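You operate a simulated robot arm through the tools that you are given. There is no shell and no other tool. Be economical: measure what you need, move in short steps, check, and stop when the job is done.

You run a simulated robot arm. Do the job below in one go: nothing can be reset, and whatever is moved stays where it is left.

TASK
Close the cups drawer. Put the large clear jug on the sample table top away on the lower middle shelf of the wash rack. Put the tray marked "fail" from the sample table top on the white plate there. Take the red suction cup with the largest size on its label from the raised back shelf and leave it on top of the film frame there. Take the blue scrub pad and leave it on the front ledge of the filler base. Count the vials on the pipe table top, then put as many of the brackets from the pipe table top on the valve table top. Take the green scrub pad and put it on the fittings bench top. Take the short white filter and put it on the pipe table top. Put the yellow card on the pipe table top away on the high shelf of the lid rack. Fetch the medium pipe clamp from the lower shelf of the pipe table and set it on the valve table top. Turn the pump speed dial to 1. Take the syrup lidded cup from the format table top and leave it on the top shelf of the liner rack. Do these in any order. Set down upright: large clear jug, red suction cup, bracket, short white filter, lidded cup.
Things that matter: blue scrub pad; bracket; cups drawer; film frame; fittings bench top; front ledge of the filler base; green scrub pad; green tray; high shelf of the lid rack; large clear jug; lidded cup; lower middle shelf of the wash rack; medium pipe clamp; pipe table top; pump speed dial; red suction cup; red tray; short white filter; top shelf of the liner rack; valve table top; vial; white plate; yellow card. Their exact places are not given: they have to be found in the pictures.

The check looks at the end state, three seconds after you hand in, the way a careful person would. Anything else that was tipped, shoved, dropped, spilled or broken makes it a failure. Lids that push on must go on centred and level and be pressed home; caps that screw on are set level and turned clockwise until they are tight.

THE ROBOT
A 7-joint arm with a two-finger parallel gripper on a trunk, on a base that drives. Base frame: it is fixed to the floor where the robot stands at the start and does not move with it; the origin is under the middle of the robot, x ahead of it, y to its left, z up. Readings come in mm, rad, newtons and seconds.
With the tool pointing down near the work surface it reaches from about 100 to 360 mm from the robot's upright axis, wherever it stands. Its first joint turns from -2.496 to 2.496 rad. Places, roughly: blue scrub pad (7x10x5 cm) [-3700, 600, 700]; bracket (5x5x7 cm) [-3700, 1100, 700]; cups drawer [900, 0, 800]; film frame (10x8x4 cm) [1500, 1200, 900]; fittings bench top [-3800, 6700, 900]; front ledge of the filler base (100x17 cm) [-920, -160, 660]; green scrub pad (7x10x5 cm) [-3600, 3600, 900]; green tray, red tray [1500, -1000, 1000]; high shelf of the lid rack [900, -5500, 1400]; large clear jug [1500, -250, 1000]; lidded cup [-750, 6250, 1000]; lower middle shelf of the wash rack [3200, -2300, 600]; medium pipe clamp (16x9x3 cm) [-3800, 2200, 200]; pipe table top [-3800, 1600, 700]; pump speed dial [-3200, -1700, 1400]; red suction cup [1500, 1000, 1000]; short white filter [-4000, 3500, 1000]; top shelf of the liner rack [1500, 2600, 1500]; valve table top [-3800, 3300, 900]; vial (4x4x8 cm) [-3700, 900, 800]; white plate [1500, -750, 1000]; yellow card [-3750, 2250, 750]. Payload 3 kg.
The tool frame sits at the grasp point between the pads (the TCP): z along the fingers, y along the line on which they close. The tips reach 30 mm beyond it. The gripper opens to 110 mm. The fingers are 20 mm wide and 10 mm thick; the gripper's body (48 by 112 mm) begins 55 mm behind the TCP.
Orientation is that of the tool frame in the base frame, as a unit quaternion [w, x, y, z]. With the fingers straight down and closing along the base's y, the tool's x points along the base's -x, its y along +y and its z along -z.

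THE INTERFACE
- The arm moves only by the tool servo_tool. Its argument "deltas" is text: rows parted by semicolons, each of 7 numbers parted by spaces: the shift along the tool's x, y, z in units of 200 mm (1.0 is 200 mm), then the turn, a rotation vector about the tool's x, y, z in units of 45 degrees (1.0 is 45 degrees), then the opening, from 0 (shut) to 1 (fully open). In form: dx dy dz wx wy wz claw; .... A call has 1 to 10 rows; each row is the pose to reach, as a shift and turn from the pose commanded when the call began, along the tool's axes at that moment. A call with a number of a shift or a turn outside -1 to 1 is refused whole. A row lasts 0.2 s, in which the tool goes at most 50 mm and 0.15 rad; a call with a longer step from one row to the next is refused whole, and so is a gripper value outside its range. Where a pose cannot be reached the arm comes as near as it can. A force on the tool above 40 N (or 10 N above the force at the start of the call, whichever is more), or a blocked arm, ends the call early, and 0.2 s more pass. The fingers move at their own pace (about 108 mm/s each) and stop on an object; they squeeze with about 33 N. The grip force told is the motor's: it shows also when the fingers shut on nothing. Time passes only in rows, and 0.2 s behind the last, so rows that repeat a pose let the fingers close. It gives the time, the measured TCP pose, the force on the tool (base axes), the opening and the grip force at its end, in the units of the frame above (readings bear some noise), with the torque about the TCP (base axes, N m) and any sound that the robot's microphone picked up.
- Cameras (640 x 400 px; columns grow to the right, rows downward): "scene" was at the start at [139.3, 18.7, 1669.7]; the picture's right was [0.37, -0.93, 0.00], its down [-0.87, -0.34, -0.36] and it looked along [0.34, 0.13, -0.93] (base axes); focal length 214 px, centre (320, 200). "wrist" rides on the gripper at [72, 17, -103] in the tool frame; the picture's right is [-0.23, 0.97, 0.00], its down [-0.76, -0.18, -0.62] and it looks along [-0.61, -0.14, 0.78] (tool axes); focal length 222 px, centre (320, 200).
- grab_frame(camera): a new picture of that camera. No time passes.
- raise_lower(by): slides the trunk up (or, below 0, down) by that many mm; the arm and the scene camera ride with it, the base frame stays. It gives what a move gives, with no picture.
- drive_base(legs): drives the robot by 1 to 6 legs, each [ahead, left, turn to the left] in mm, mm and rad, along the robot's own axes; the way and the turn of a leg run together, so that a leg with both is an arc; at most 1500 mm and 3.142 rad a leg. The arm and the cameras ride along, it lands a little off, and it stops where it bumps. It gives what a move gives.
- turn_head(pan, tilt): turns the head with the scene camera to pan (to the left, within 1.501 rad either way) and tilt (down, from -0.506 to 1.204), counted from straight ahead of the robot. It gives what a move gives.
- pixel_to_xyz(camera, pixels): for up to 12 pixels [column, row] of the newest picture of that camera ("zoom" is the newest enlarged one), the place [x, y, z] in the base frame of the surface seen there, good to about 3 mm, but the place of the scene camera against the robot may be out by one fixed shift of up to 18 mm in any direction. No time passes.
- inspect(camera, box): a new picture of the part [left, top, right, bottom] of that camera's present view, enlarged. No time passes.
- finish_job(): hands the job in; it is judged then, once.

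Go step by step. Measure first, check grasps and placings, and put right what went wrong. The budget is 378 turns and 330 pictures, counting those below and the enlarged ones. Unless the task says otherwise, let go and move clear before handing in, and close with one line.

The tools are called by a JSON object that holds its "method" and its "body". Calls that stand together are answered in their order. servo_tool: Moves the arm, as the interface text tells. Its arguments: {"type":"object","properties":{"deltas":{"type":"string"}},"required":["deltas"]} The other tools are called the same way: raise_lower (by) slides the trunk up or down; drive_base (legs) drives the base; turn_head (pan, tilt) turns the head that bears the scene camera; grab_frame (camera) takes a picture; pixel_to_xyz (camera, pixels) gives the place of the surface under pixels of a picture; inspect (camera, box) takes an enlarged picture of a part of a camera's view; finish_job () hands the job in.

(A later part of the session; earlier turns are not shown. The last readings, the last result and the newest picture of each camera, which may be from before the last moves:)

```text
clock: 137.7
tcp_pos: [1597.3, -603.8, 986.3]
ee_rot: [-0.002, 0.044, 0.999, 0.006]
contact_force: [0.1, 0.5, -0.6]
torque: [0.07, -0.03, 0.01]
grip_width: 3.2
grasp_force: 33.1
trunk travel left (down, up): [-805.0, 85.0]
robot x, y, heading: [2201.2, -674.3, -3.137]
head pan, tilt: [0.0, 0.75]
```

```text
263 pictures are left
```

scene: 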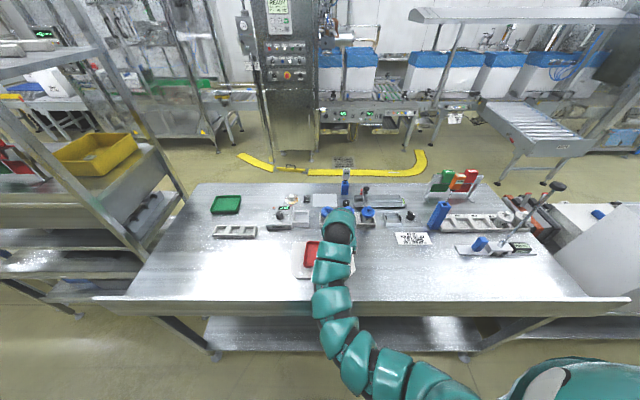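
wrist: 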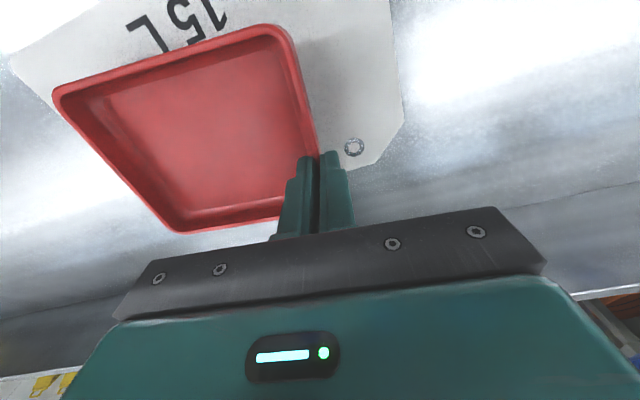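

The tray is over the plate. Lower 33 mm.

{"method": "raise_lower", "body": {"by": -30}}

{"method": "servo_tool", "body": {"deltas": "0 0 0.01 0 0 0 0; 0 0 0.02 0 0 0 0; 0 0 0.03 0 0 0 0"}}

{"method": "grab_frame", "body": {"camera": "wrist"}}

```text
clock: 138.4
tcp_pos: [1598.9, -605.9, 957.6]
ee_rot: [-0.003, 0.043, 0.999, 0.006]
contact_force: [0.4, -0.3, -0.8]
torque: [0.08, -0.04, 0.02]
grip_width: 3.4
grasp_force: 33.3
trunk travel left (down, up): [-775.0, 115.0]
robot x, y, heading: [2204.3, -673.4, -3.136]
head pan, tilt: [0.0, 0.75]
```

```text
clock: 139.2
tcp_pos: [1598.2, -603.7, 951.7]
ee_rot: [-0.002, 0.042, 0.999, 0.004]
contact_force: [-0.1, -0.4, -0.2]
torque: [0.0, -0.02, -0.01]
grip_width: 3.0
grasp_force: 32.7
trunk travel left (down, up): [-775.0, 115.0]
robot x, y, heading: [2207.4, -671.5, -3.136]
head pan, tilt: [0.0, 0.75]
```

```text
262 pictures are left
```

wrist: 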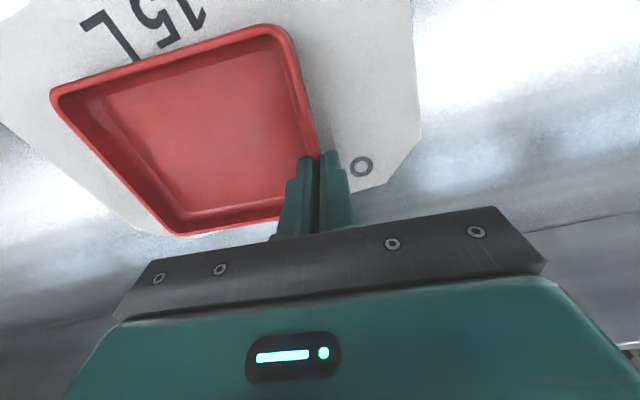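

The tray bottom is ~2 mm above or touching the plate. Lower a touch more, open, and rise.

{"method": "servo_tool", "body": {"deltas": "0 0 0.01 0 0 0 0; 0 0 0.01 0 0 0 0.1; 0 0 0.01 0 0 0 0.25; 0 0 0.01 0 0 0 0.25; 0 0 -0.02 0 0 0 0.25"}}

{"method": "raise_lower", "body": {"by": 110}}

{"method": "grab_frame", "body": {"camera": "wrist"}}

```text
clock: 140.4
tcp_pos: [1597.4, -604.7, 955.7]
ee_rot: [-0.002, 0.044, 0.999, 0.005]
contact_force: [0.1, 0.0, 0.9]
torque: [-0.01, 0.02, 0.01]
grip_width: 27.3
grasp_force: 0.1
trunk travel left (down, up): [-775.0, 115.0]
robot x, y, heading: [2205.2, -674.1, -3.144]
head pan, tilt: [0.0, 0.75]
```

```text
clock: 141.9
tcp_pos: [1598.5, -603.9, 1066.2]
ee_rot: [-0.002, 0.044, 0.999, 0.005]
contact_force: [-0.1, 0.4, 1.0]
torque: [-0.02, 0.01, 0.03]
grip_width: 27.5
grasp_force: 0.1
trunk travel left (down, up): [-885.0, 5.0]
robot x, y, heading: [2201.2, -671.7, -3.136]
head pan, tilt: [0.0, 0.75]
```

```text
261 pictures are left
```

wrist: 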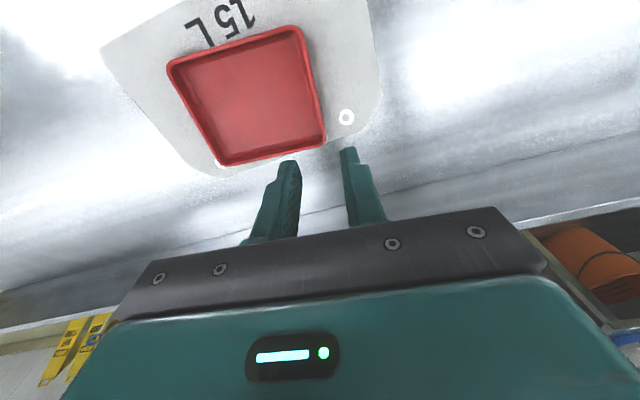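

The red tray is on the plate. Next: back off and look right (toward +y) at the table with the raised back shelf.

{"method": "drive_base", "body": {"legs": [[-180, 0, 0]]}}

{"method": "turn_head", "body": {"pan": -0.9, "tilt": 0.55}}

{"method": "grab_frame", "body": {"camera": "scene"}}

```text
clock: 143.4
tcp_pos: [1785.0, -605.2, 1067.5]
ee_rot: [-0.003, 0.042, 0.999, 0.006]
contact_force: [0.9, 0.4, 0.4]
torque: [-0.02, 0.0, -0.02]
grip_width: 27.6
grasp_force: 0.1
trunk travel left (down, up): [-885.0, 5.0]
robot x, y, heading: [2388.9, -675.4, -3.137]
head pan, tilt: [0.0, 0.75]
```

```text
clock: 144.6
tcp_pos: [1782.6, -605.1, 1065.4]
ee_rot: [-0.002, 0.042, 0.999, 0.006]
contact_force: [0.6, 0.7, 0.7]
torque: [0.04, 0.01, 0.01]
grip_width: 27.2
grasp_force: 0.0
trunk travel left (down, up): [-885.0, 5.0]
robot x, y, heading: [2391.5, -674.9, -3.138]
head pan, tilt: [-0.901, 0.55]
```

```text
260 pictures are left
```

scene: 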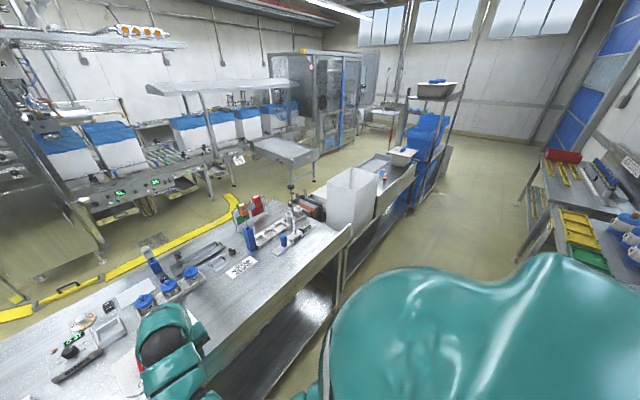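

The white box at (350,195) is tall. I'll retract the arm a bit before strafing and measure clearances on both sides.

{"method": "servo_tool", "body": {"deltas": "-0.15 0 0 0 0 0 0.3; -0.35 0 0 0 0 0 0.3; -0.5 0 0 0 0 0 0.3"}}

{"method": "pixel_to_xyz", "body": {"camera": "scene", "pixels": [[545, 195], [540, 250], [510, 270], [345, 180], [380, 200], [400, 155], [415, 185], [440, 165], [350, 290], [408, 205], [560, 240], [395, 165]]}}

{"method": "inspect", "body": {"camera": "scene", "box": [300, 60, 620, 260]}}

```text
clock: 145.4
tcp_pos: [1884.0, -613.2, 1067.4]
ee_rot: [-0.003, 0.042, 0.999, 0.005]
contact_force: [0.1, -0.4, -0.4]
torque: [0.01, 0.01, 0.02]
grip_width: 33.2
grasp_force: 0.1
trunk travel left (down, up): [-885.0, 5.0]
robot x, y, heading: [2386.3, -672.1, -3.142]
head pan, tilt: [-0.901, 0.55]
```

```text
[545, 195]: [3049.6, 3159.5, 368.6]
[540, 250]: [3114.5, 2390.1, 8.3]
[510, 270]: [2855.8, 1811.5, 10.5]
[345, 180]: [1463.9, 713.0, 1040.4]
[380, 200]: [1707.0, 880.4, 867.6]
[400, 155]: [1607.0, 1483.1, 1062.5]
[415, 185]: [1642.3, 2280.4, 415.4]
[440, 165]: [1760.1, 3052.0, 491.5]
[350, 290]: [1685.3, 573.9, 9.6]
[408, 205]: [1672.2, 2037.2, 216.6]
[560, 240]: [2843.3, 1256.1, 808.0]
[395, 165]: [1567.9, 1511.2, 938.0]
```

```text
2.00 times, centred on (460, 160) of scene
```

zoom: 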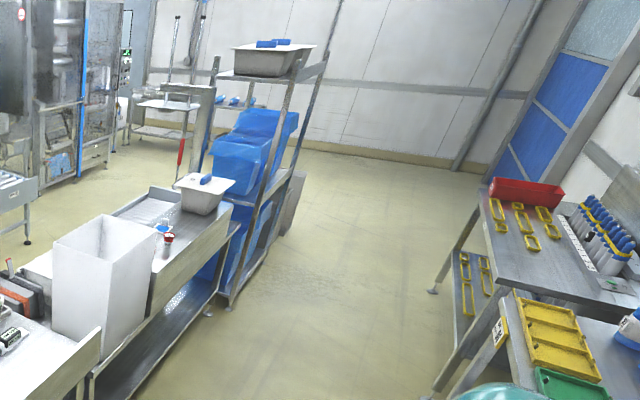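

Right-hand tables begin at x≈2840, so I can strafe along x≈2370. Go to y≈1000 and look at the raised shelf.

{"method": "drive_base", "body": {"legs": [[0, -840, 0], [0, -840, 0]]}}

{"method": "turn_head", "body": {"pan": 0.0, "tilt": 0.75}}

{"method": "grab_frame", "body": {"camera": "scene"}}

```text
clock: 153.9
tcp_pos: [1856.5, 1054.7, 1064.1]
ee_rot: [-0.003, 0.031, 0.999, 0.005]
contact_force: [-0.9, -0.5, -0.5]
torque: [-0.04, 0.02, 0.02]
grip_width: 32.9
grasp_force: 0.1
trunk travel left (down, up): [-885.0, 5.0]
robot x, y, heading: [2364.0, 1003.2, -3.116]
head pan, tilt: [-0.901, 0.55]
```

```text
clock: 155.1
tcp_pos: [1856.8, 1055.8, 1065.6]
ee_rot: [-0.002, 0.03, 1.0, 0.006]
contact_force: [0.5, 0.4, -0.3]
torque: [-0.01, 0.01, 0.03]
grip_width: 32.9
grasp_force: 0.1
trunk travel left (down, up): [-885.0, 5.0]
robot x, y, heading: [2364.6, 1005.9, -3.11]
head pan, tilt: [0.0, 0.75]
```

```text
258 pictures are left
```

scene: 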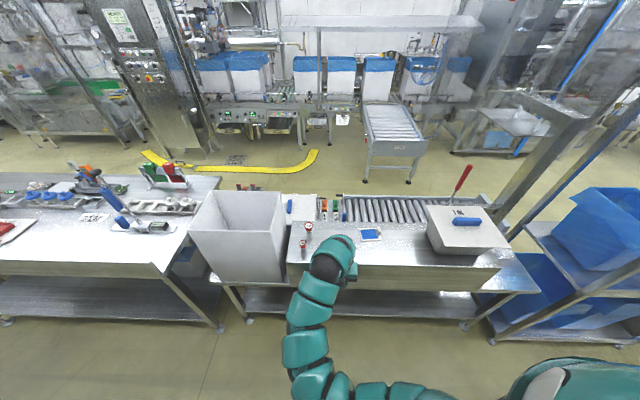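

The raised shelf shows red cups at (308,228), (303,243) and a blue frame at (371,235). Zoom and measure.

{"method": "inspect", "body": {"camera": "scene", "box": [280, 200, 420, 290]}}

{"method": "grab_frame", "body": {"camera": "wrist"}}

{"method": "pixel_to_xyz", "body": {"camera": "scene", "pixels": [[308, 226], [308, 233], [303, 242], [302, 248], [371, 235], [361, 231], [382, 240], [340, 215], [390, 255], [420, 252], [300, 257], [385, 225]]}}

```text
4.44 times, centred on (350, 245) of scene
```

zoom: 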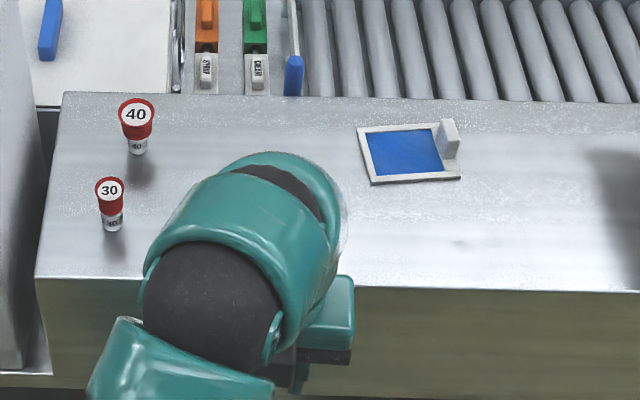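

```text
256 pictures are left
```

wrist: 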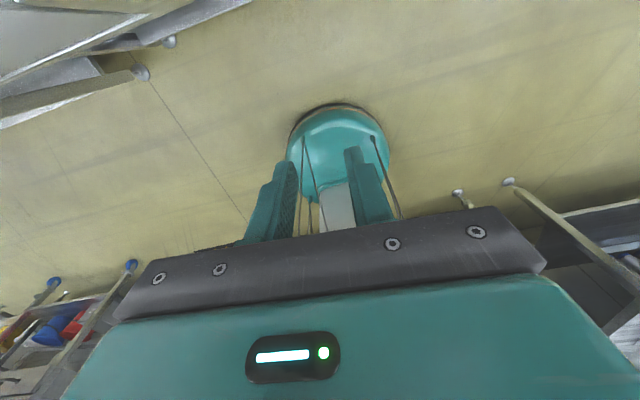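

```text
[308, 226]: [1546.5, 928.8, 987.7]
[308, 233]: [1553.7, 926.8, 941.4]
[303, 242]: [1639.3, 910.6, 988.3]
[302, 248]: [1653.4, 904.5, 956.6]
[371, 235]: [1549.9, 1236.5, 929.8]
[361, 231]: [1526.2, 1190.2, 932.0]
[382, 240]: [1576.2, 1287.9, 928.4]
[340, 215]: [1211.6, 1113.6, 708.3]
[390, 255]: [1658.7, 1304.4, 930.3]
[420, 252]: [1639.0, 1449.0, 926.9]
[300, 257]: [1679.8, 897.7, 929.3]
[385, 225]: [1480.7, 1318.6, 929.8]
```

Cups labelled 40 and 30 are visible; another could be hidden behind the arm. I'll shift left 128 mm to align with the 40 and check the hidden part.

{"method": "drive_base", "body": {"legs": [[0, 125, -0.031]]}}

{"method": "inspect", "body": {"camera": "scene", "box": [250, 180, 450, 300]}}

```text
clock: 156.4
tcp_pos: [1860.0, 949.5, 1065.5]
ee_rot: [-0.002, 0.047, 0.999, 0.007]
contact_force: [0.3, 0.1, 0.6]
torque: [0.02, 0.0, 0.01]
grip_width: 33.0
grasp_force: 0.0
trunk travel left (down, up): [-885.0, 5.0]
robot x, y, heading: [2367.2, 885.2, 3.137]
head pan, tilt: [0.0, 0.75]
```

```text
3.20 times, centred on (350, 240) of scene
```

zoom: 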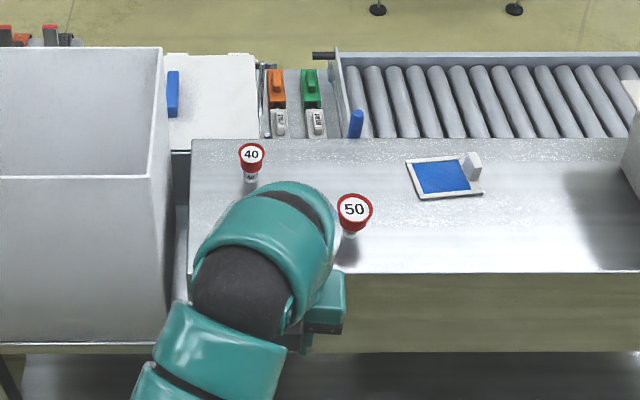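

A "50" cup was hidden at zoom (355,215) and is the largest. Measure it and the frame.

{"method": "pixel_to_xyz", "body": {"camera": "zoom", "pixels": [[355, 208], [350, 232], [350, 238], [440, 175], [410, 162], [420, 198], [482, 192], [472, 165], [460, 265], [460, 140], [340, 211], [371, 211]]}}

{"method": "inspect", "body": {"camera": "scene", "box": [340, 220, 410, 260]}}

```text
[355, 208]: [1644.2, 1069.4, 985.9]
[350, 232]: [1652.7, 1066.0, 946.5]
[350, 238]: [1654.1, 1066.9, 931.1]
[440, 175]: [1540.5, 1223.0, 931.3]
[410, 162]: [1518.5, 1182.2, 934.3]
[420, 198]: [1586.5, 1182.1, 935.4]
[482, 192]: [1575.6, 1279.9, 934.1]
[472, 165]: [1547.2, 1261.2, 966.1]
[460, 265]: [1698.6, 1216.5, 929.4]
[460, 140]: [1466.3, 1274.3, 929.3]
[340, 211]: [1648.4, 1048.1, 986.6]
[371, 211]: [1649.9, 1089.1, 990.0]
```

```text
9.14 times, centred on (375, 240) of scene
```

zoom: 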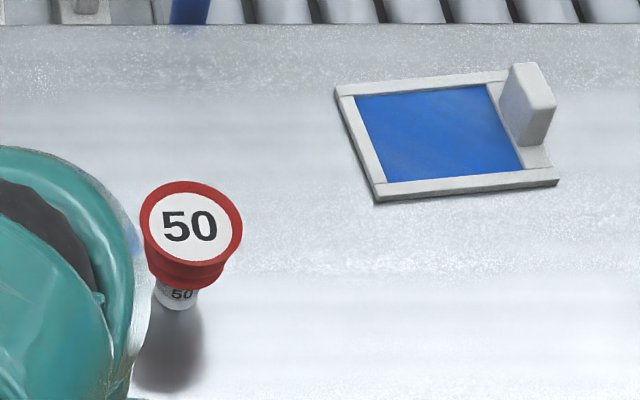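

Cup 50 is at ≈(1644,1069), head ≈42 mm wide, top z≈976, shelf ≈920. Move so the vertical tool sits over it, then look with the wrist camera.

{"method": "drive_base", "body": {"legs": [[0, -119, 0.004], [212, 0, 0]]}}

{"method": "servo_tool", "body": {"deltas": "0 0 0 0 0 0 0.5; 0 0 0 0 0 0 0.65; 0 0 0 0 0 0 0.65"}}

{"method": "grab_frame", "body": {"camera": "wrist"}}

```text
clock: 158.8
tcp_pos: [1650.7, 1066.9, 1065.8]
ee_rot: [-0.002, 0.046, 0.999, 0.005]
contact_force: [0.0, 0.6, 0.0]
torque: [-0.04, -0.03, 0.02]
grip_width: 32.9
grasp_force: 0.1
trunk travel left (down, up): [-885.0, 5.0]
robot x, y, heading: [2156.9, 1004.3, 3.142]
head pan, tilt: [0.0, 0.75]
```

```text
clock: 159.6
tcp_pos: [1650.9, 1067.8, 1066.9]
ee_rot: [-0.003, 0.045, 0.999, 0.005]
contact_force: [0.3, -0.1, 1.2]
torque: [0.01, 0.03, -0.05]
grip_width: 71.6
grasp_force: 0.1
trunk travel left (down, up): [-885.0, 5.0]
robot x, y, heading: [2158.6, 1001.8, 3.141]
head pan, tilt: [0.0, 0.75]
```

```text
253 pictures are left
```

wrist: 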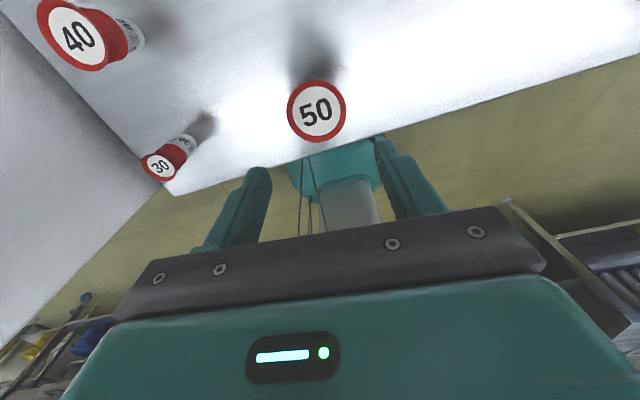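

{"method": "pixel_to_xyz", "body": {"camera": "wrist", "pixels": [[317, 110], [289, 110], [345, 110], [317, 82], [317, 140], [400, 80], [450, 60]]}}

```text
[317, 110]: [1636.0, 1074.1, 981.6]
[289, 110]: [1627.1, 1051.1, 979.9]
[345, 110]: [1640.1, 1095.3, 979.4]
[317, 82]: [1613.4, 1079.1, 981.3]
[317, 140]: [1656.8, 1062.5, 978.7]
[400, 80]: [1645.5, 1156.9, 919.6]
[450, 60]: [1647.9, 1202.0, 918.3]
```

Cup head centre (1635,1072), top z≈980. Correct by (−16,+4) and lower the trunk 98 mm so the TCP is at ≈968.

{"method": "servo_tool", "body": {"deltas": "0.082 0.0127 0 0 0 0 0.65; 0.082 0.0127 0 0 0 0 0.65"}}

{"method": "raise_lower", "body": {"by": -60}}

{"method": "grab_frame", "body": {"camera": "wrist"}}

```text
clock: 160.2
tcp_pos: [1636.3, 1071.3, 1065.6]
ee_rot: [-0.002, 0.046, 0.999, 0.004]
contact_force: [-0.5, 0.4, 0.0]
torque: [-0.03, 0.02, -0.03]
grip_width: 71.7
grasp_force: 0.1
trunk travel left (down, up): [-885.0, 5.0]
robot x, y, heading: [2159.6, 1001.7, 3.139]
head pan, tilt: [0.0, 0.75]
```

```text
clock: 161.2
tcp_pos: [1636.5, 1069.3, 1006.9]
ee_rot: [-0.002, 0.045, 0.999, 0.005]
contact_force: [-0.4, -0.7, 0.2]
torque: [0.01, -0.03, -0.02]
grip_width: 71.3
grasp_force: 0.1
trunk travel left (down, up): [-825.0, 65.0]
robot x, y, heading: [2160.0, 1006.2, 3.137]
head pan, tilt: [0.0, 0.75]
```

```text
252 pictures are left
```

wrist: 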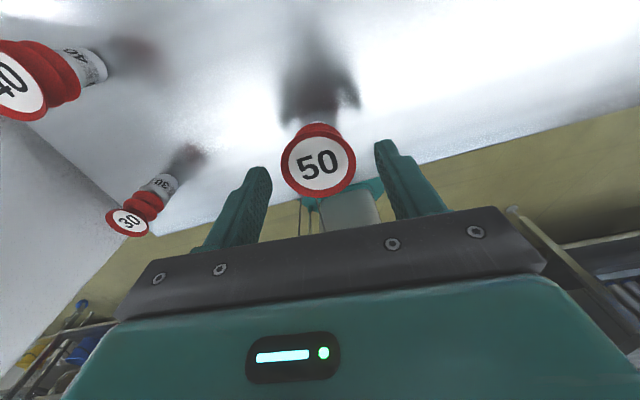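

It's centred between the fingers. Lower 37 mm and close.

{"method": "raise_lower", "body": {"by": -37}}

{"method": "servo_tool", "body": {"deltas": "0 0 0 0 0 0 0.4; 0 0 0 0 0 0 0; 0 0 0 0 0 0 0; 0 0 0 0 0 0 0"}}

{"method": "raise_lower", "body": {"by": 40}}

{"method": "grab_frame", "body": {"camera": "wrist"}}

{"method": "inspect", "body": {"camera": "scene", "box": [290, 200, 430, 300]}}

```text
clock: 162.1
tcp_pos: [1635.9, 1070.9, 970.3]
ee_rot: [-0.002, 0.046, 0.999, 0.005]
contact_force: [-0.4, 0.1, -0.3]
torque: [-0.04, -0.04, -0.02]
grip_width: 71.6
grasp_force: 0.0
trunk travel left (down, up): [-788.0, 102.0]
robot x, y, heading: [2157.9, 1003.9, 3.135]
head pan, tilt: [0.0, 0.75]
```

```text
clock: 163.1
tcp_pos: [1636.4, 1071.4, 969.8]
ee_rot: [-0.002, 0.046, 0.999, 0.005]
contact_force: [-0.6, -0.8, 2.0]
torque: [0.05, -0.02, 0.0]
grip_width: 48.1
grasp_force: 33.3
trunk travel left (down, up): [-788.0, 102.0]
robot x, y, heading: [2158.3, 1004.0, 3.137]
head pan, tilt: [0.0, 0.75]
```

```text
clock: 163.9
tcp_pos: [1636.1, 1071.1, 1008.1]
ee_rot: [-0.002, 0.045, 0.999, 0.006]
contact_force: [0.0, -0.4, -1.9]
torque: [-0.01, 0.04, 0.0]
grip_width: 48.0
grasp_force: 32.9
trunk travel left (down, up): [-828.0, 62.0]
robot x, y, heading: [2157.7, 1004.0, 3.139]
head pan, tilt: [0.0, 0.75]
```

```text
251 pictures are left
```

wrist: 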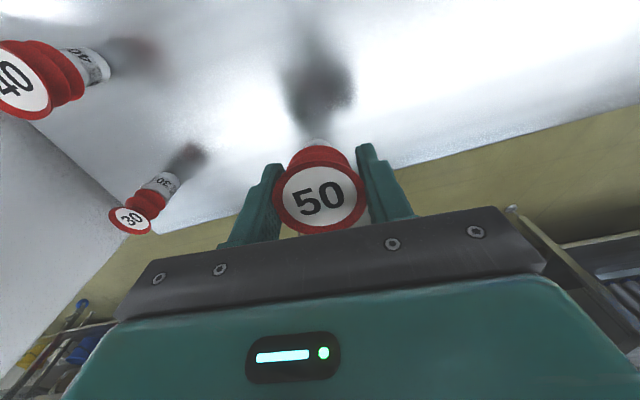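

```text
4.00 times, centred on (360, 250) of scene
```

zoom: 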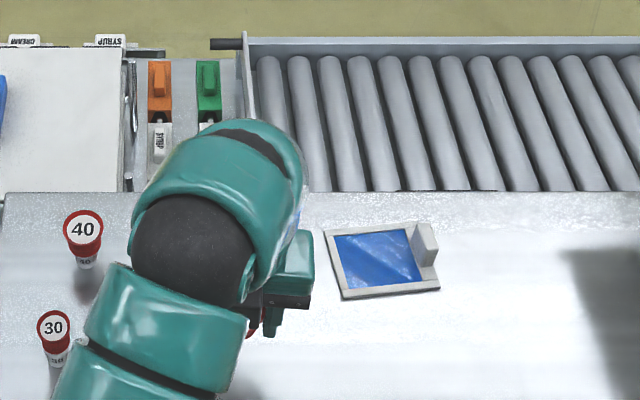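

Held (48 mm). I'll raise 20 mm more and measure the frame's film corners and block.

{"method": "pixel_to_xyz", "body": {"camera": "zoom", "pixels": [[334, 238], [400, 230], [421, 278], [346, 288], [378, 258], [328, 231], [439, 288], [342, 298], [418, 240], [425, 225], [410, 222], [435, 250]]}}

{"method": "raise_lower", "body": {"by": 20}}

```text
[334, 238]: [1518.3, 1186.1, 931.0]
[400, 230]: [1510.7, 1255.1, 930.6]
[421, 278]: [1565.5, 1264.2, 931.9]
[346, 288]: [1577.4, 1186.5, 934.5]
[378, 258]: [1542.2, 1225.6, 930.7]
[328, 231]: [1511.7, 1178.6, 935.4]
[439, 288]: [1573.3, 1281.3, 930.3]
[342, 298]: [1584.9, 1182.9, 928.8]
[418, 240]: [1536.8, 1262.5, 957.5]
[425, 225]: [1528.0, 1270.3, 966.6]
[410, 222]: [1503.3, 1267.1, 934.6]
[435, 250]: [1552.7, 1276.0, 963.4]
```

```text
clock: 164.6
tcp_pos: [1635.6, 1071.1, 1029.3]
ee_rot: [-0.003, 0.045, 0.999, 0.005]
contact_force: [0.2, 0.2, -1.0]
torque: [0.0, -0.01, 0.02]
grip_width: 47.9
grasp_force: 32.4
trunk travel left (down, up): [-848.0, 42.0]
robot x, y, heading: [2155.2, 1008.7, 3.138]
head pan, tilt: [0.0, 0.75]
```

Film centre ≈(1538,1224) with the block face at y≈1263. I'll target (1540,1216): ahead 96, right 145.

{"method": "drive_base", "body": {"legs": [[96, -145, 0]]}}

{"method": "grab_frame", "body": {"camera": "wrist"}}

{"method": "pixel_to_xyz", "body": {"camera": "wrist", "pixels": [[318, 195], [390, 110], [430, 120], [280, 130], [330, 90], [260, 100]]}}

```text
clock: 166.0
tcp_pos: [1539.3, 1220.8, 1028.7]
ee_rot: [-0.003, 0.045, 0.999, 0.006]
contact_force: [0.5, -0.4, -1.1]
torque: [-0.02, -0.02, 0.0]
grip_width: 48.2
grasp_force: 33.3
trunk travel left (down, up): [-848.0, 42.0]
robot x, y, heading: [2064.4, 1158.7, 3.14]
head pan, tilt: [0.0, 0.75]
```

```text
249 pictures are left
```

wrist: 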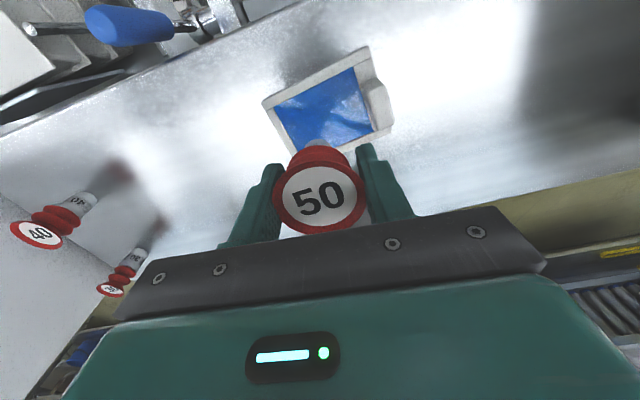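

```text
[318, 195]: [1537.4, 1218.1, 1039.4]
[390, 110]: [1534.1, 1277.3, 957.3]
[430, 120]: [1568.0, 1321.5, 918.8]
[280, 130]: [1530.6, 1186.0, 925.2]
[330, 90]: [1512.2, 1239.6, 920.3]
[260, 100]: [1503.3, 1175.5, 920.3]
```

Now check the film corners with the wrist camera.

{"method": "pixel_to_xyz", "body": {"camera": "wrist", "pixels": [[280, 108], [351, 70], [371, 127], [299, 145], [325, 110], [366, 90], [378, 130], [272, 152]]}}

```text
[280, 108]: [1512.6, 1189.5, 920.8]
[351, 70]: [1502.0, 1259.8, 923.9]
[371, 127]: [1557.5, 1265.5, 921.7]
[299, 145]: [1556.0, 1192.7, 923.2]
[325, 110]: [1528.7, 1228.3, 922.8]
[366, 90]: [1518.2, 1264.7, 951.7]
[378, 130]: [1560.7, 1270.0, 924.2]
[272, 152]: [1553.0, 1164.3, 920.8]
```

The cup (1537,1219) is over the film (x 1505–1565, y 1190–1263). Nudge 4 mm from the block and lower.

{"method": "servo_tool", "body": {"deltas": "0 -0.02 0 0 0 0 0; 0 -0.02 0 0 0 0 0"}}

{"method": "raise_lower", "body": {"by": -50}}

{"method": "servo_tool", "body": {"deltas": "0 0 0.01 0 0 0 0; 0 0 0.02 0 0 0 0; 0 0 0.03 0 0 0 0; 0 0 0.035 0 0 0 0"}}

```text
clock: 166.6
tcp_pos: [1538.7, 1213.5, 1029.2]
ee_rot: [-0.001, 0.045, 0.999, 0.004]
contact_force: [-0.5, 0.0, -0.9]
torque: [-0.01, 0.0, 0.01]
grip_width: 47.8
grasp_force: 33.4
trunk travel left (down, up): [-848.0, 42.0]
robot x, y, heading: [2061.7, 1147.8, 3.144]
head pan, tilt: [0.0, 0.75]
```

```text
clock: 167.6
tcp_pos: [1540.1, 1214.5, 977.6]
ee_rot: [-0.003, 0.044, 0.999, 0.005]
contact_force: [-0.2, 0.0, -1.0]
torque: [0.0, 0.0, -0.03]
grip_width: 48.0
grasp_force: 32.9
trunk travel left (down, up): [-798.0, 92.0]
robot x, y, heading: [2061.5, 1151.8, 3.142]
head pan, tilt: [0.0, 0.75]
```

```text
clock: 168.6
tcp_pos: [1541.3, 1215.4, 975.0]
ee_rot: [-0.006, 0.045, 0.999, 0.006]
contact_force: [-2.3, 2.9, 26.6]
torque: [0.08, 0.08, 0.0]
grip_width: 47.9
grasp_force: 33.4
trunk travel left (down, up): [-798.0, 92.0]
robot x, y, heading: [2062.2, 1151.4, 3.134]
head pan, tilt: [0.0, 0.75]
```

Firm contact (26 N). Ease up 3 mm worth of command, open slightly, and rise.

{"method": "servo_tool", "body": {"deltas": "0 0 -0.018 0 0 0 0; 0 0 -0.018 0 0 0 0.5; 0 0 -0.018 0 0 0 0.54; 0 0 -0.018 0 0 0 0.54"}}

{"method": "raise_lower", "body": {"by": 90}}

{"method": "grab_frame", "body": {"camera": "wrist"}}

```text
clock: 169.6
tcp_pos: [1539.2, 1213.2, 977.0]
ee_rot: [-0.003, 0.045, 0.999, 0.006]
contact_force: [-0.8, -1.1, 0.2]
torque: [0.01, 0.02, -0.03]
grip_width: 59.4
grasp_force: 0.0
trunk travel left (down, up): [-798.0, 92.0]
robot x, y, heading: [2062.6, 1151.2, 3.143]
head pan, tilt: [0.0, 0.75]
```

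```text
clock: 170.8
tcp_pos: [1538.9, 1212.7, 1066.6]
ee_rot: [-0.003, 0.045, 0.999, 0.006]
contact_force: [-0.8, -0.2, 0.1]
torque: [-0.01, 0.0, -0.04]
grip_width: 59.4
grasp_force: 0.0
trunk travel left (down, up): [-888.0, 2.0]
robot x, y, heading: [2063.2, 1151.0, 3.14]
head pan, tilt: [0.0, 0.75]
```

```text
248 pictures are left
```

wrist: 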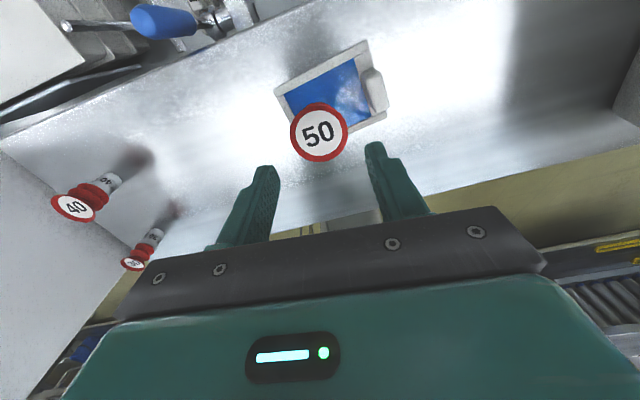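

The 50 cup stands on the film. Next: the format table around (-750,6250). Back off and look to the right.

{"method": "drive_base", "body": {"legs": [[-310, 0, 0]]}}

{"method": "turn_head", "body": {"pan": -1.0, "tilt": 0.4}}

{"method": "grab_frame", "body": {"camera": "scene"}}

```text
clock: 172.9
tcp_pos: [1848.7, 1210.4, 1066.3]
ee_rot: [-0.003, 0.041, 0.999, 0.005]
contact_force: [0.5, -0.4, 0.6]
torque: [0.0, 0.02, 0.04]
grip_width: 59.4
grasp_force: 0.1
trunk travel left (down, up): [-888.0, 2.0]
robot x, y, heading: [2374.1, 1153.0, -3.136]
head pan, tilt: [0.0, 0.75]
```

```text
clock: 174.2
tcp_pos: [1848.5, 1211.8, 1064.9]
ee_rot: [-0.003, 0.04, 0.999, 0.005]
contact_force: [0.2, -0.6, 1.0]
torque: [0.01, -0.01, -0.02]
grip_width: 59.4
grasp_force: 0.1
trunk travel left (down, up): [-888.0, 2.0]
robot x, y, heading: [2375.2, 1149.9, -3.136]
head pan, tilt: [-1.0, 0.4]
```

```text
247 pictures are left
```

scene: 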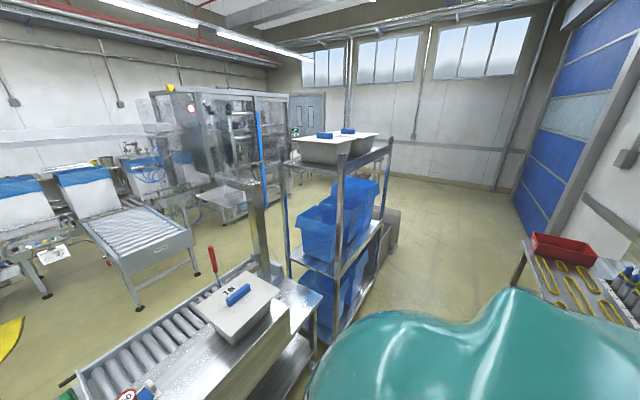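

The liner rack (top at (340,145), with two bins on it) is ahead. Continue strafing right past it to y≈4200.

{"method": "drive_base", "body": {"legs": [[0, -1050, 0], [0, -1050, 0], [0, -1000, 0]]}}

{"method": "turn_head", "body": {"pan": 0.0, "tilt": 0.4}}

{"method": "grab_frame", "body": {"camera": "scene"}}

```text
clock: 178.7
tcp_pos: [1840.7, 2143.1, 1065.5]
ee_rot: [-0.002, 0.03, 1.0, 0.002]
contact_force: [0.5, 0.9, 0.9]
torque: [0.0, 0.0, -0.01]
grip_width: 59.4
grasp_force: 0.2
trunk travel left (down, up): [-888.0, 2.0]
robot x, y, heading: [2358.7, 2099.2, -3.131]
head pan, tilt: [-1.0, 0.4]
stopped in leg 1: the force on the tool passed its limit at 51 N (the readings are from after the stop); the commanded pose is now the measured one
```

```text
clock: 180.0
tcp_pos: [1839.2, 2143.1, 1067.1]
ee_rot: [-0.002, 0.029, 1.0, 0.001]
contact_force: [0.1, -3.4, 1.5]
torque: [0.44, 0.04, 0.31]
grip_width: 59.1
grasp_force: 0.1
trunk travel left (down, up): [-888.0, 2.0]
robot x, y, heading: [2361.1, 2094.4, -3.128]
head pan, tilt: [0.0, 0.4]
```

```text
246 pictures are left
```

scene: 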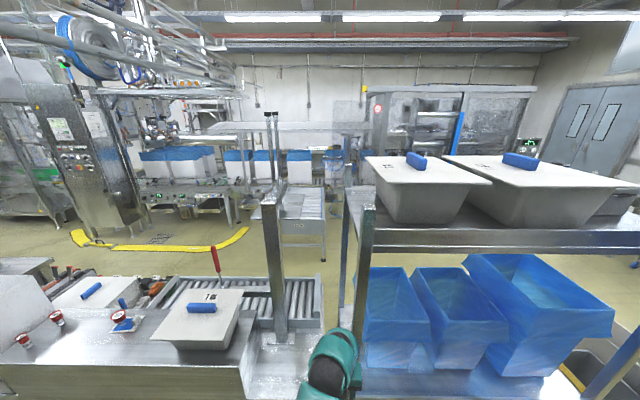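

The hand bumped the liner rack post. Back off sideways, move away from the rack, then continue.

{"method": "drive_base", "body": {"legs": [[0, 70, -0.01], [-160, 0, 0]]}}

{"method": "pixel_to_xyz", "body": {"camera": "scene", "pixels": [[366, 270], [362, 220], [500, 240], [420, 215], [540, 220], [635, 225], [580, 190], [480, 235], [600, 330], [450, 180]]}}

{"method": "grab_frame", "body": {"camera": "scene"}}

```text
clock: 182.0
tcp_pos: [1999.2, 2080.5, 1067.5]
ee_rot: [-0.003, 0.034, 0.999, 0.001]
contact_force: [-0.6, -0.2, 0.2]
torque: [-0.01, 0.04, -0.03]
grip_width: 59.6
grasp_force: 0.1
trunk travel left (down, up): [-888.0, 2.0]
robot x, y, heading: [2522.3, 2026.3, -3.141]
head pan, tilt: [0.0, 0.4]
```

```text
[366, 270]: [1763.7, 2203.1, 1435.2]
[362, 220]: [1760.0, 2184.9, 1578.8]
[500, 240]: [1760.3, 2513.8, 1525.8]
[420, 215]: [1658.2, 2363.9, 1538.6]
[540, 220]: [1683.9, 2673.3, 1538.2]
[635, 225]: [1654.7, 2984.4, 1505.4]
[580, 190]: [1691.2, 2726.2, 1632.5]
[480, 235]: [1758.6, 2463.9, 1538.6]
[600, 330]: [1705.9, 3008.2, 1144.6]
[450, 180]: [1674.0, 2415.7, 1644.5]
```

```text
245 pictures are left
```

scene: 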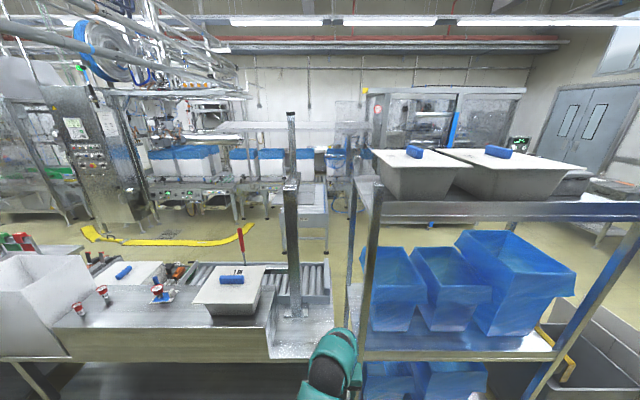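

Now clear at x=2522. Strafe right to y≈4250.

{"method": "drive_base", "body": {"legs": [[0, -1100, 0], [0, -1100, 0]]}}

{"method": "turn_head", "body": {"pan": -0.3, "tilt": 0.35}}

{"method": "grab_frame", "body": {"camera": "scene"}}

```text
clock: 192.8
tcp_pos: [1964.5, 4253.5, 1066.3]
ee_rot: [-0.002, 0.023, 1.0, 0.0]
contact_force: [-0.2, 0.0, 0.1]
torque: [0.0, -0.01, -0.01]
grip_width: 59.4
grasp_force: 0.1
trunk travel left (down, up): [-888.0, 2.0]
robot x, y, heading: [2487.5, 4209.0, -3.122]
head pan, tilt: [0.0, 0.4]
```

```text
clock: 193.6
tcp_pos: [1963.3, 4252.8, 1066.5]
ee_rot: [-0.002, 0.025, 1.0, 0.001]
contact_force: [-0.6, 0.0, -0.2]
torque: [0.02, 0.01, 0.02]
grip_width: 59.6
grasp_force: 0.1
trunk travel left (down, up): [-888.0, 2.0]
robot x, y, heading: [2483.0, 4211.3, -3.125]
head pan, tilt: [-0.3, 0.351]
```

```text
244 pictures are left
```

scene: 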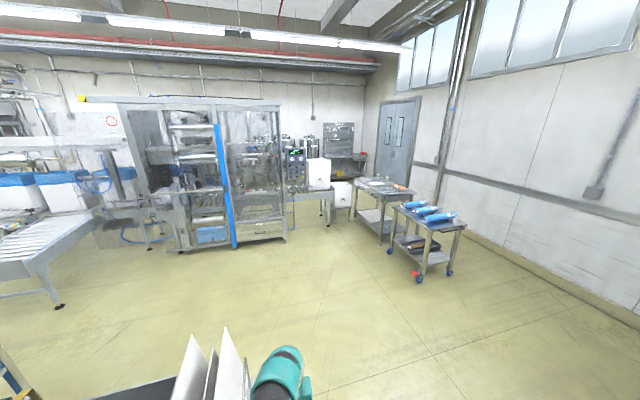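

The format table seems to be around (380,190). Measuring it and the white panels near my hand.

{"method": "pixel_to_xyz", "body": {"camera": "scene", "pixels": [[225, 330], [195, 340], [150, 390], [365, 185], [400, 190], [380, 243], [420, 278], [465, 225], [330, 225], [285, 240], [60, 305], [240, 385]]}}

{"method": "inspect", "body": {"camera": "scene", "box": [270, 110, 510, 290]}}

```text
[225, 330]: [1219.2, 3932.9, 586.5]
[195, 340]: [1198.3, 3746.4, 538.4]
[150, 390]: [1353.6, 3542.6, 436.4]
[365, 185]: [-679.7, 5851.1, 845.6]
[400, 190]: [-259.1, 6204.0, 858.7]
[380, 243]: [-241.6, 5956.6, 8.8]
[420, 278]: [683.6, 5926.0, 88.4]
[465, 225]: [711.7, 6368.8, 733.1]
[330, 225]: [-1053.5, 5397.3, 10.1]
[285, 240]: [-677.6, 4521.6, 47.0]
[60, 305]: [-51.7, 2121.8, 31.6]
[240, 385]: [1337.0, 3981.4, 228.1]
```

```text
2.22 times, centred on (390, 200) of scene
```

zoom: 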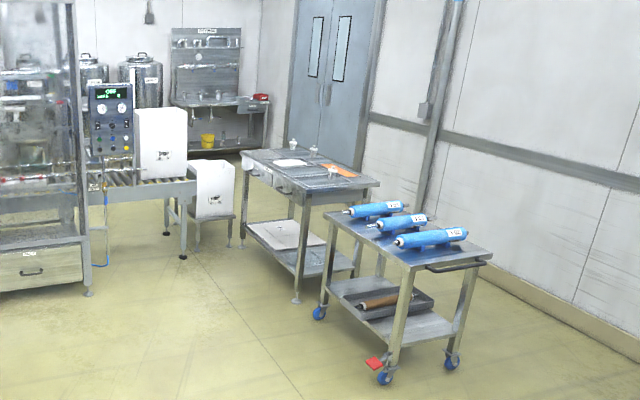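

The format table spans x≈-1100…-240, y≈5850…6450, z≈848. Drive to about (-500,4900) and turn to face it (+y).

{"method": "drive_base", "body": {"legs": [[0, -400, -0.017], [1450, 0, 0], [1400, 0, 0], [0, 0, -1.571], [300, 0, 0]]}}

{"method": "turn_head", "body": {"pan": 0.0, "tilt": 0.55}}

{"method": "grab_frame", "body": {"camera": "scene"}}

```text
clock: 207.5
tcp_pos: [-541.3, 4619.9, 1067.5]
ee_rot: [0.006, 0.031, 0.999, 0.002]
contact_force: [16.4, -0.6, 9.1]
torque: [0.23, 2.9, -0.25]
grip_width: 59.2
grasp_force: 0.1
trunk travel left (down, up): [-888.0, 2.0]
robot x, y, heading: [-25.2, 4573.4, -3.124]
head pan, tilt: [-0.3, 0.351]
stopped in leg 3: the force on the tool passed its limit at 299 N (the readings are from after the stop); the commanded pose is now the measured one
```

```text
clock: 208.3
tcp_pos: [-540.4, 4619.5, 1067.5]
ee_rot: [0.007, 0.032, 0.999, 0.001]
contact_force: [19.4, -1.1, 9.0]
torque: [0.21, 3.04, -0.33]
grip_width: 59.5
grasp_force: 0.1
trunk travel left (down, up): [-888.0, 2.0]
robot x, y, heading: [-24.6, 4570.8, -3.123]
head pan, tilt: [0.0, 0.55]
```

```text
242 pictures are left
```

scene: 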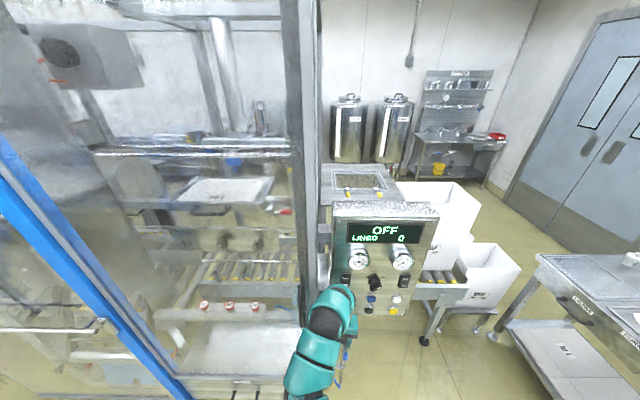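

The hand hit the machine's control panel. Back off and check it.

{"method": "drive_base", "body": {"legs": [[-350, 0, 0]]}}

{"method": "inspect", "body": {"camera": "scene", "box": [280, 120, 520, 340]}}

{"method": "grab_frame", "body": {"camera": "scene"}}

```text
clock: 210.6
tcp_pos: [-194.5, 4624.7, 1065.1]
ee_rot: [0.007, 0.031, 0.999, 0.001]
contact_force: [-0.1, -0.2, 0.7]
torque: [0.03, 0.02, -0.03]
grip_width: 59.5
grasp_force: 0.0
trunk travel left (down, up): [-888.0, 2.0]
robot x, y, heading: [316.2, 4577.2, -3.121]
head pan, tilt: [0.0, 0.55]
```

```text
1.82 times, centred on (400, 230) of scene
```

zoom: 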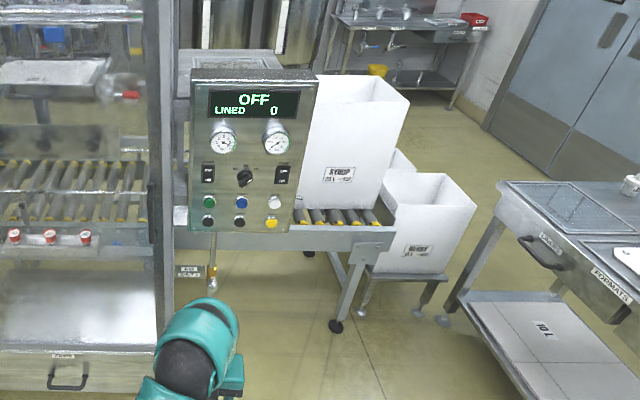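

```text
240 pictures are left
```

scene: 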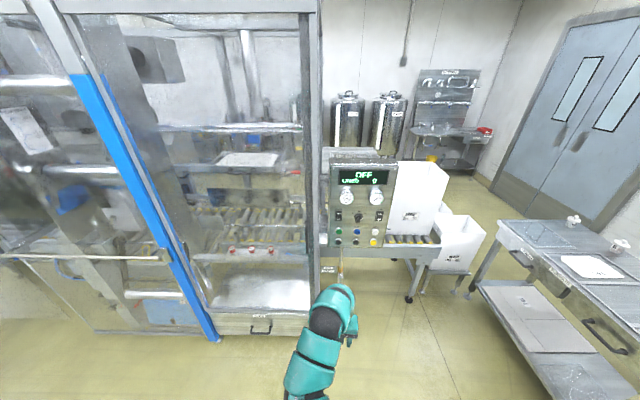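

The panel looks intact. Turn to face +y here and look at the table.

{"method": "drive_base", "body": {"legs": [[0, 0, -1.59]]}}

{"method": "turn_head", "body": {"pan": 0.4, "tilt": 0.5}}

{"method": "grab_frame", "body": {"camera": "scene"}}

{"method": "inspect", "body": {"camera": "scene", "box": [200, 120, 440, 270]}}

```text
clock: 214.8
tcp_pos: [374.1, 5095.6, 1065.8]
ee_rot: [0.005, 0.734, 0.679, -0.004]
contact_force: [-0.5, -0.7, 0.2]
torque: [-0.01, -0.04, 0.01]
grip_width: 59.6
grasp_force: 0.0
trunk travel left (down, up): [-888.0, 2.0]
robot x, y, heading: [322.9, 4579.2, 1.577]
head pan, tilt: [0.0, 0.55]
```

```text
clock: 215.7
tcp_pos: [374.1, 5095.5, 1065.1]
ee_rot: [0.005, 0.733, 0.68, -0.004]
contact_force: [0.6, 0.1, 0.3]
torque: [-0.01, 0.03, -0.02]
grip_width: 59.4
grasp_force: 0.0
trunk travel left (down, up): [-888.0, 2.0]
robot x, y, heading: [321.1, 4581.5, 1.58]
head pan, tilt: [0.4, 0.499]
```

```text
239 pictures are left
```

scene: 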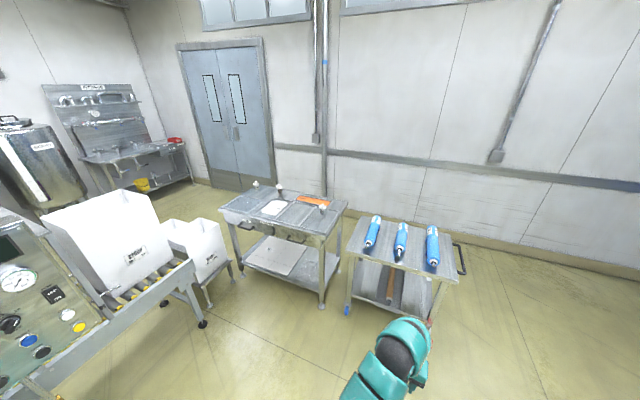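

```text
2.67 times, centred on (320, 195) of scene
```

zoom: 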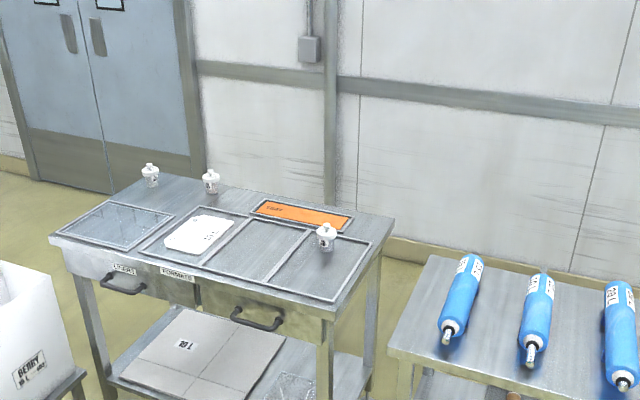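

Three lidded cups stand on the format table. I'll drive to in front of the table and read the labels.

{"method": "pixel_to_xyz", "body": {"camera": "zoom", "pixels": [[150, 173], [210, 182], [325, 238], [325, 250], [60, 240], [330, 310], [390, 220], [480, 270], [400, 360], [140, 180], [100, 370]]}}

{"method": "drive_base", "body": {"legs": [[200, 750, 0]]}}

{"method": "turn_head", "body": {"pan": 0.0, "tilt": 0.65}}

{"method": "grab_frame", "body": {"camera": "scene"}}

```text
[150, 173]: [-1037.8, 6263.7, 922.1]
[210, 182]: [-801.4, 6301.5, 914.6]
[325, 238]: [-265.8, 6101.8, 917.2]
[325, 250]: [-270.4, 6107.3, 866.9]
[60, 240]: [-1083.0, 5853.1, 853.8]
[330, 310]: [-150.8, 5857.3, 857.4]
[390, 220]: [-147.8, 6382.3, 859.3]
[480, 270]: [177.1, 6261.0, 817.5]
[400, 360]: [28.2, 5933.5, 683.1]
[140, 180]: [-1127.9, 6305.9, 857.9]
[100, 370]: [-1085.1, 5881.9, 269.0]
```

```text
clock: 219.9
tcp_pos: [-389.9, 5295.1, 1066.7]
ee_rot: [0.006, 0.735, 0.678, -0.004]
contact_force: [-0.3, -0.2, -0.4]
torque: [0.02, 0.0, 0.01]
grip_width: 59.4
grasp_force: 0.0
trunk travel left (down, up): [-888.0, 2.0]
robot x, y, heading: [-444.7, 4778.0, 1.573]
head pan, tilt: [0.4, 0.499]
```

```text
clock: 220.8
tcp_pos: [-389.5, 5295.3, 1065.1]
ee_rot: [0.007, 0.736, 0.677, -0.004]
contact_force: [0.4, 1.1, 0.5]
torque: [0.03, 0.02, 0.02]
grip_width: 59.5
grasp_force: 0.2
trunk travel left (down, up): [-888.0, 2.0]
robot x, y, heading: [-442.4, 4778.5, 1.574]
head pan, tilt: [0.0, 0.649]
```

```text
237 pictures are left
```

scene: 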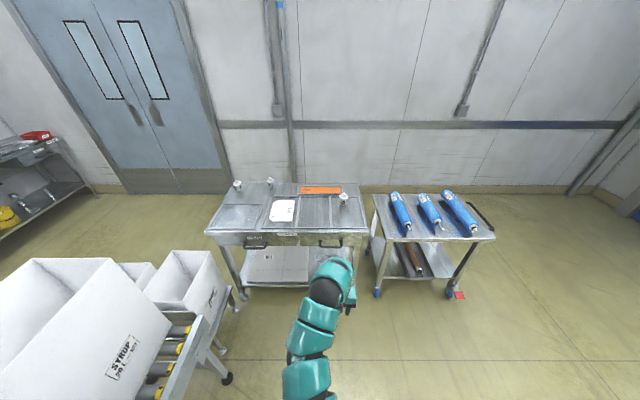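

{"method": "inspect", "body": {"camera": "scene", "box": [225, 170, 365, 240]}}

{"method": "inspect", "body": {"camera": "scene", "box": [225, 170, 285, 205]}}

{"method": "inspect", "body": {"camera": "scene", "box": [325, 185, 365, 215]}}

```text
4.57 times, centred on (295, 205) of scene
```

zoom: 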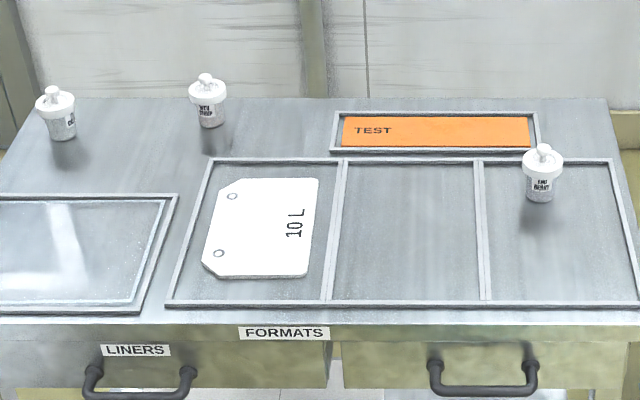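

```text
10.67 times, centred on (255, 188) of scene
```

zoom: 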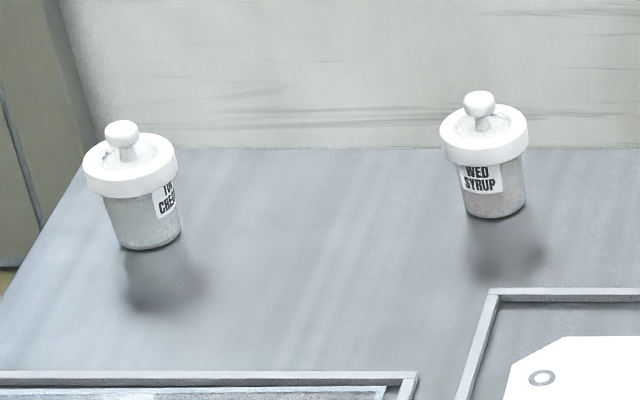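

```text
13.33 times, centred on (345, 200) of scene
```

zoom: 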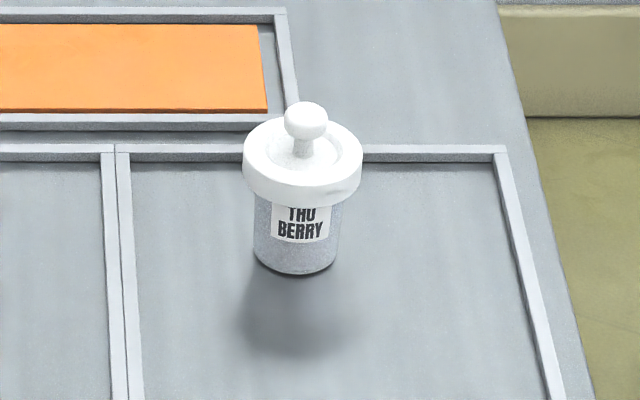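

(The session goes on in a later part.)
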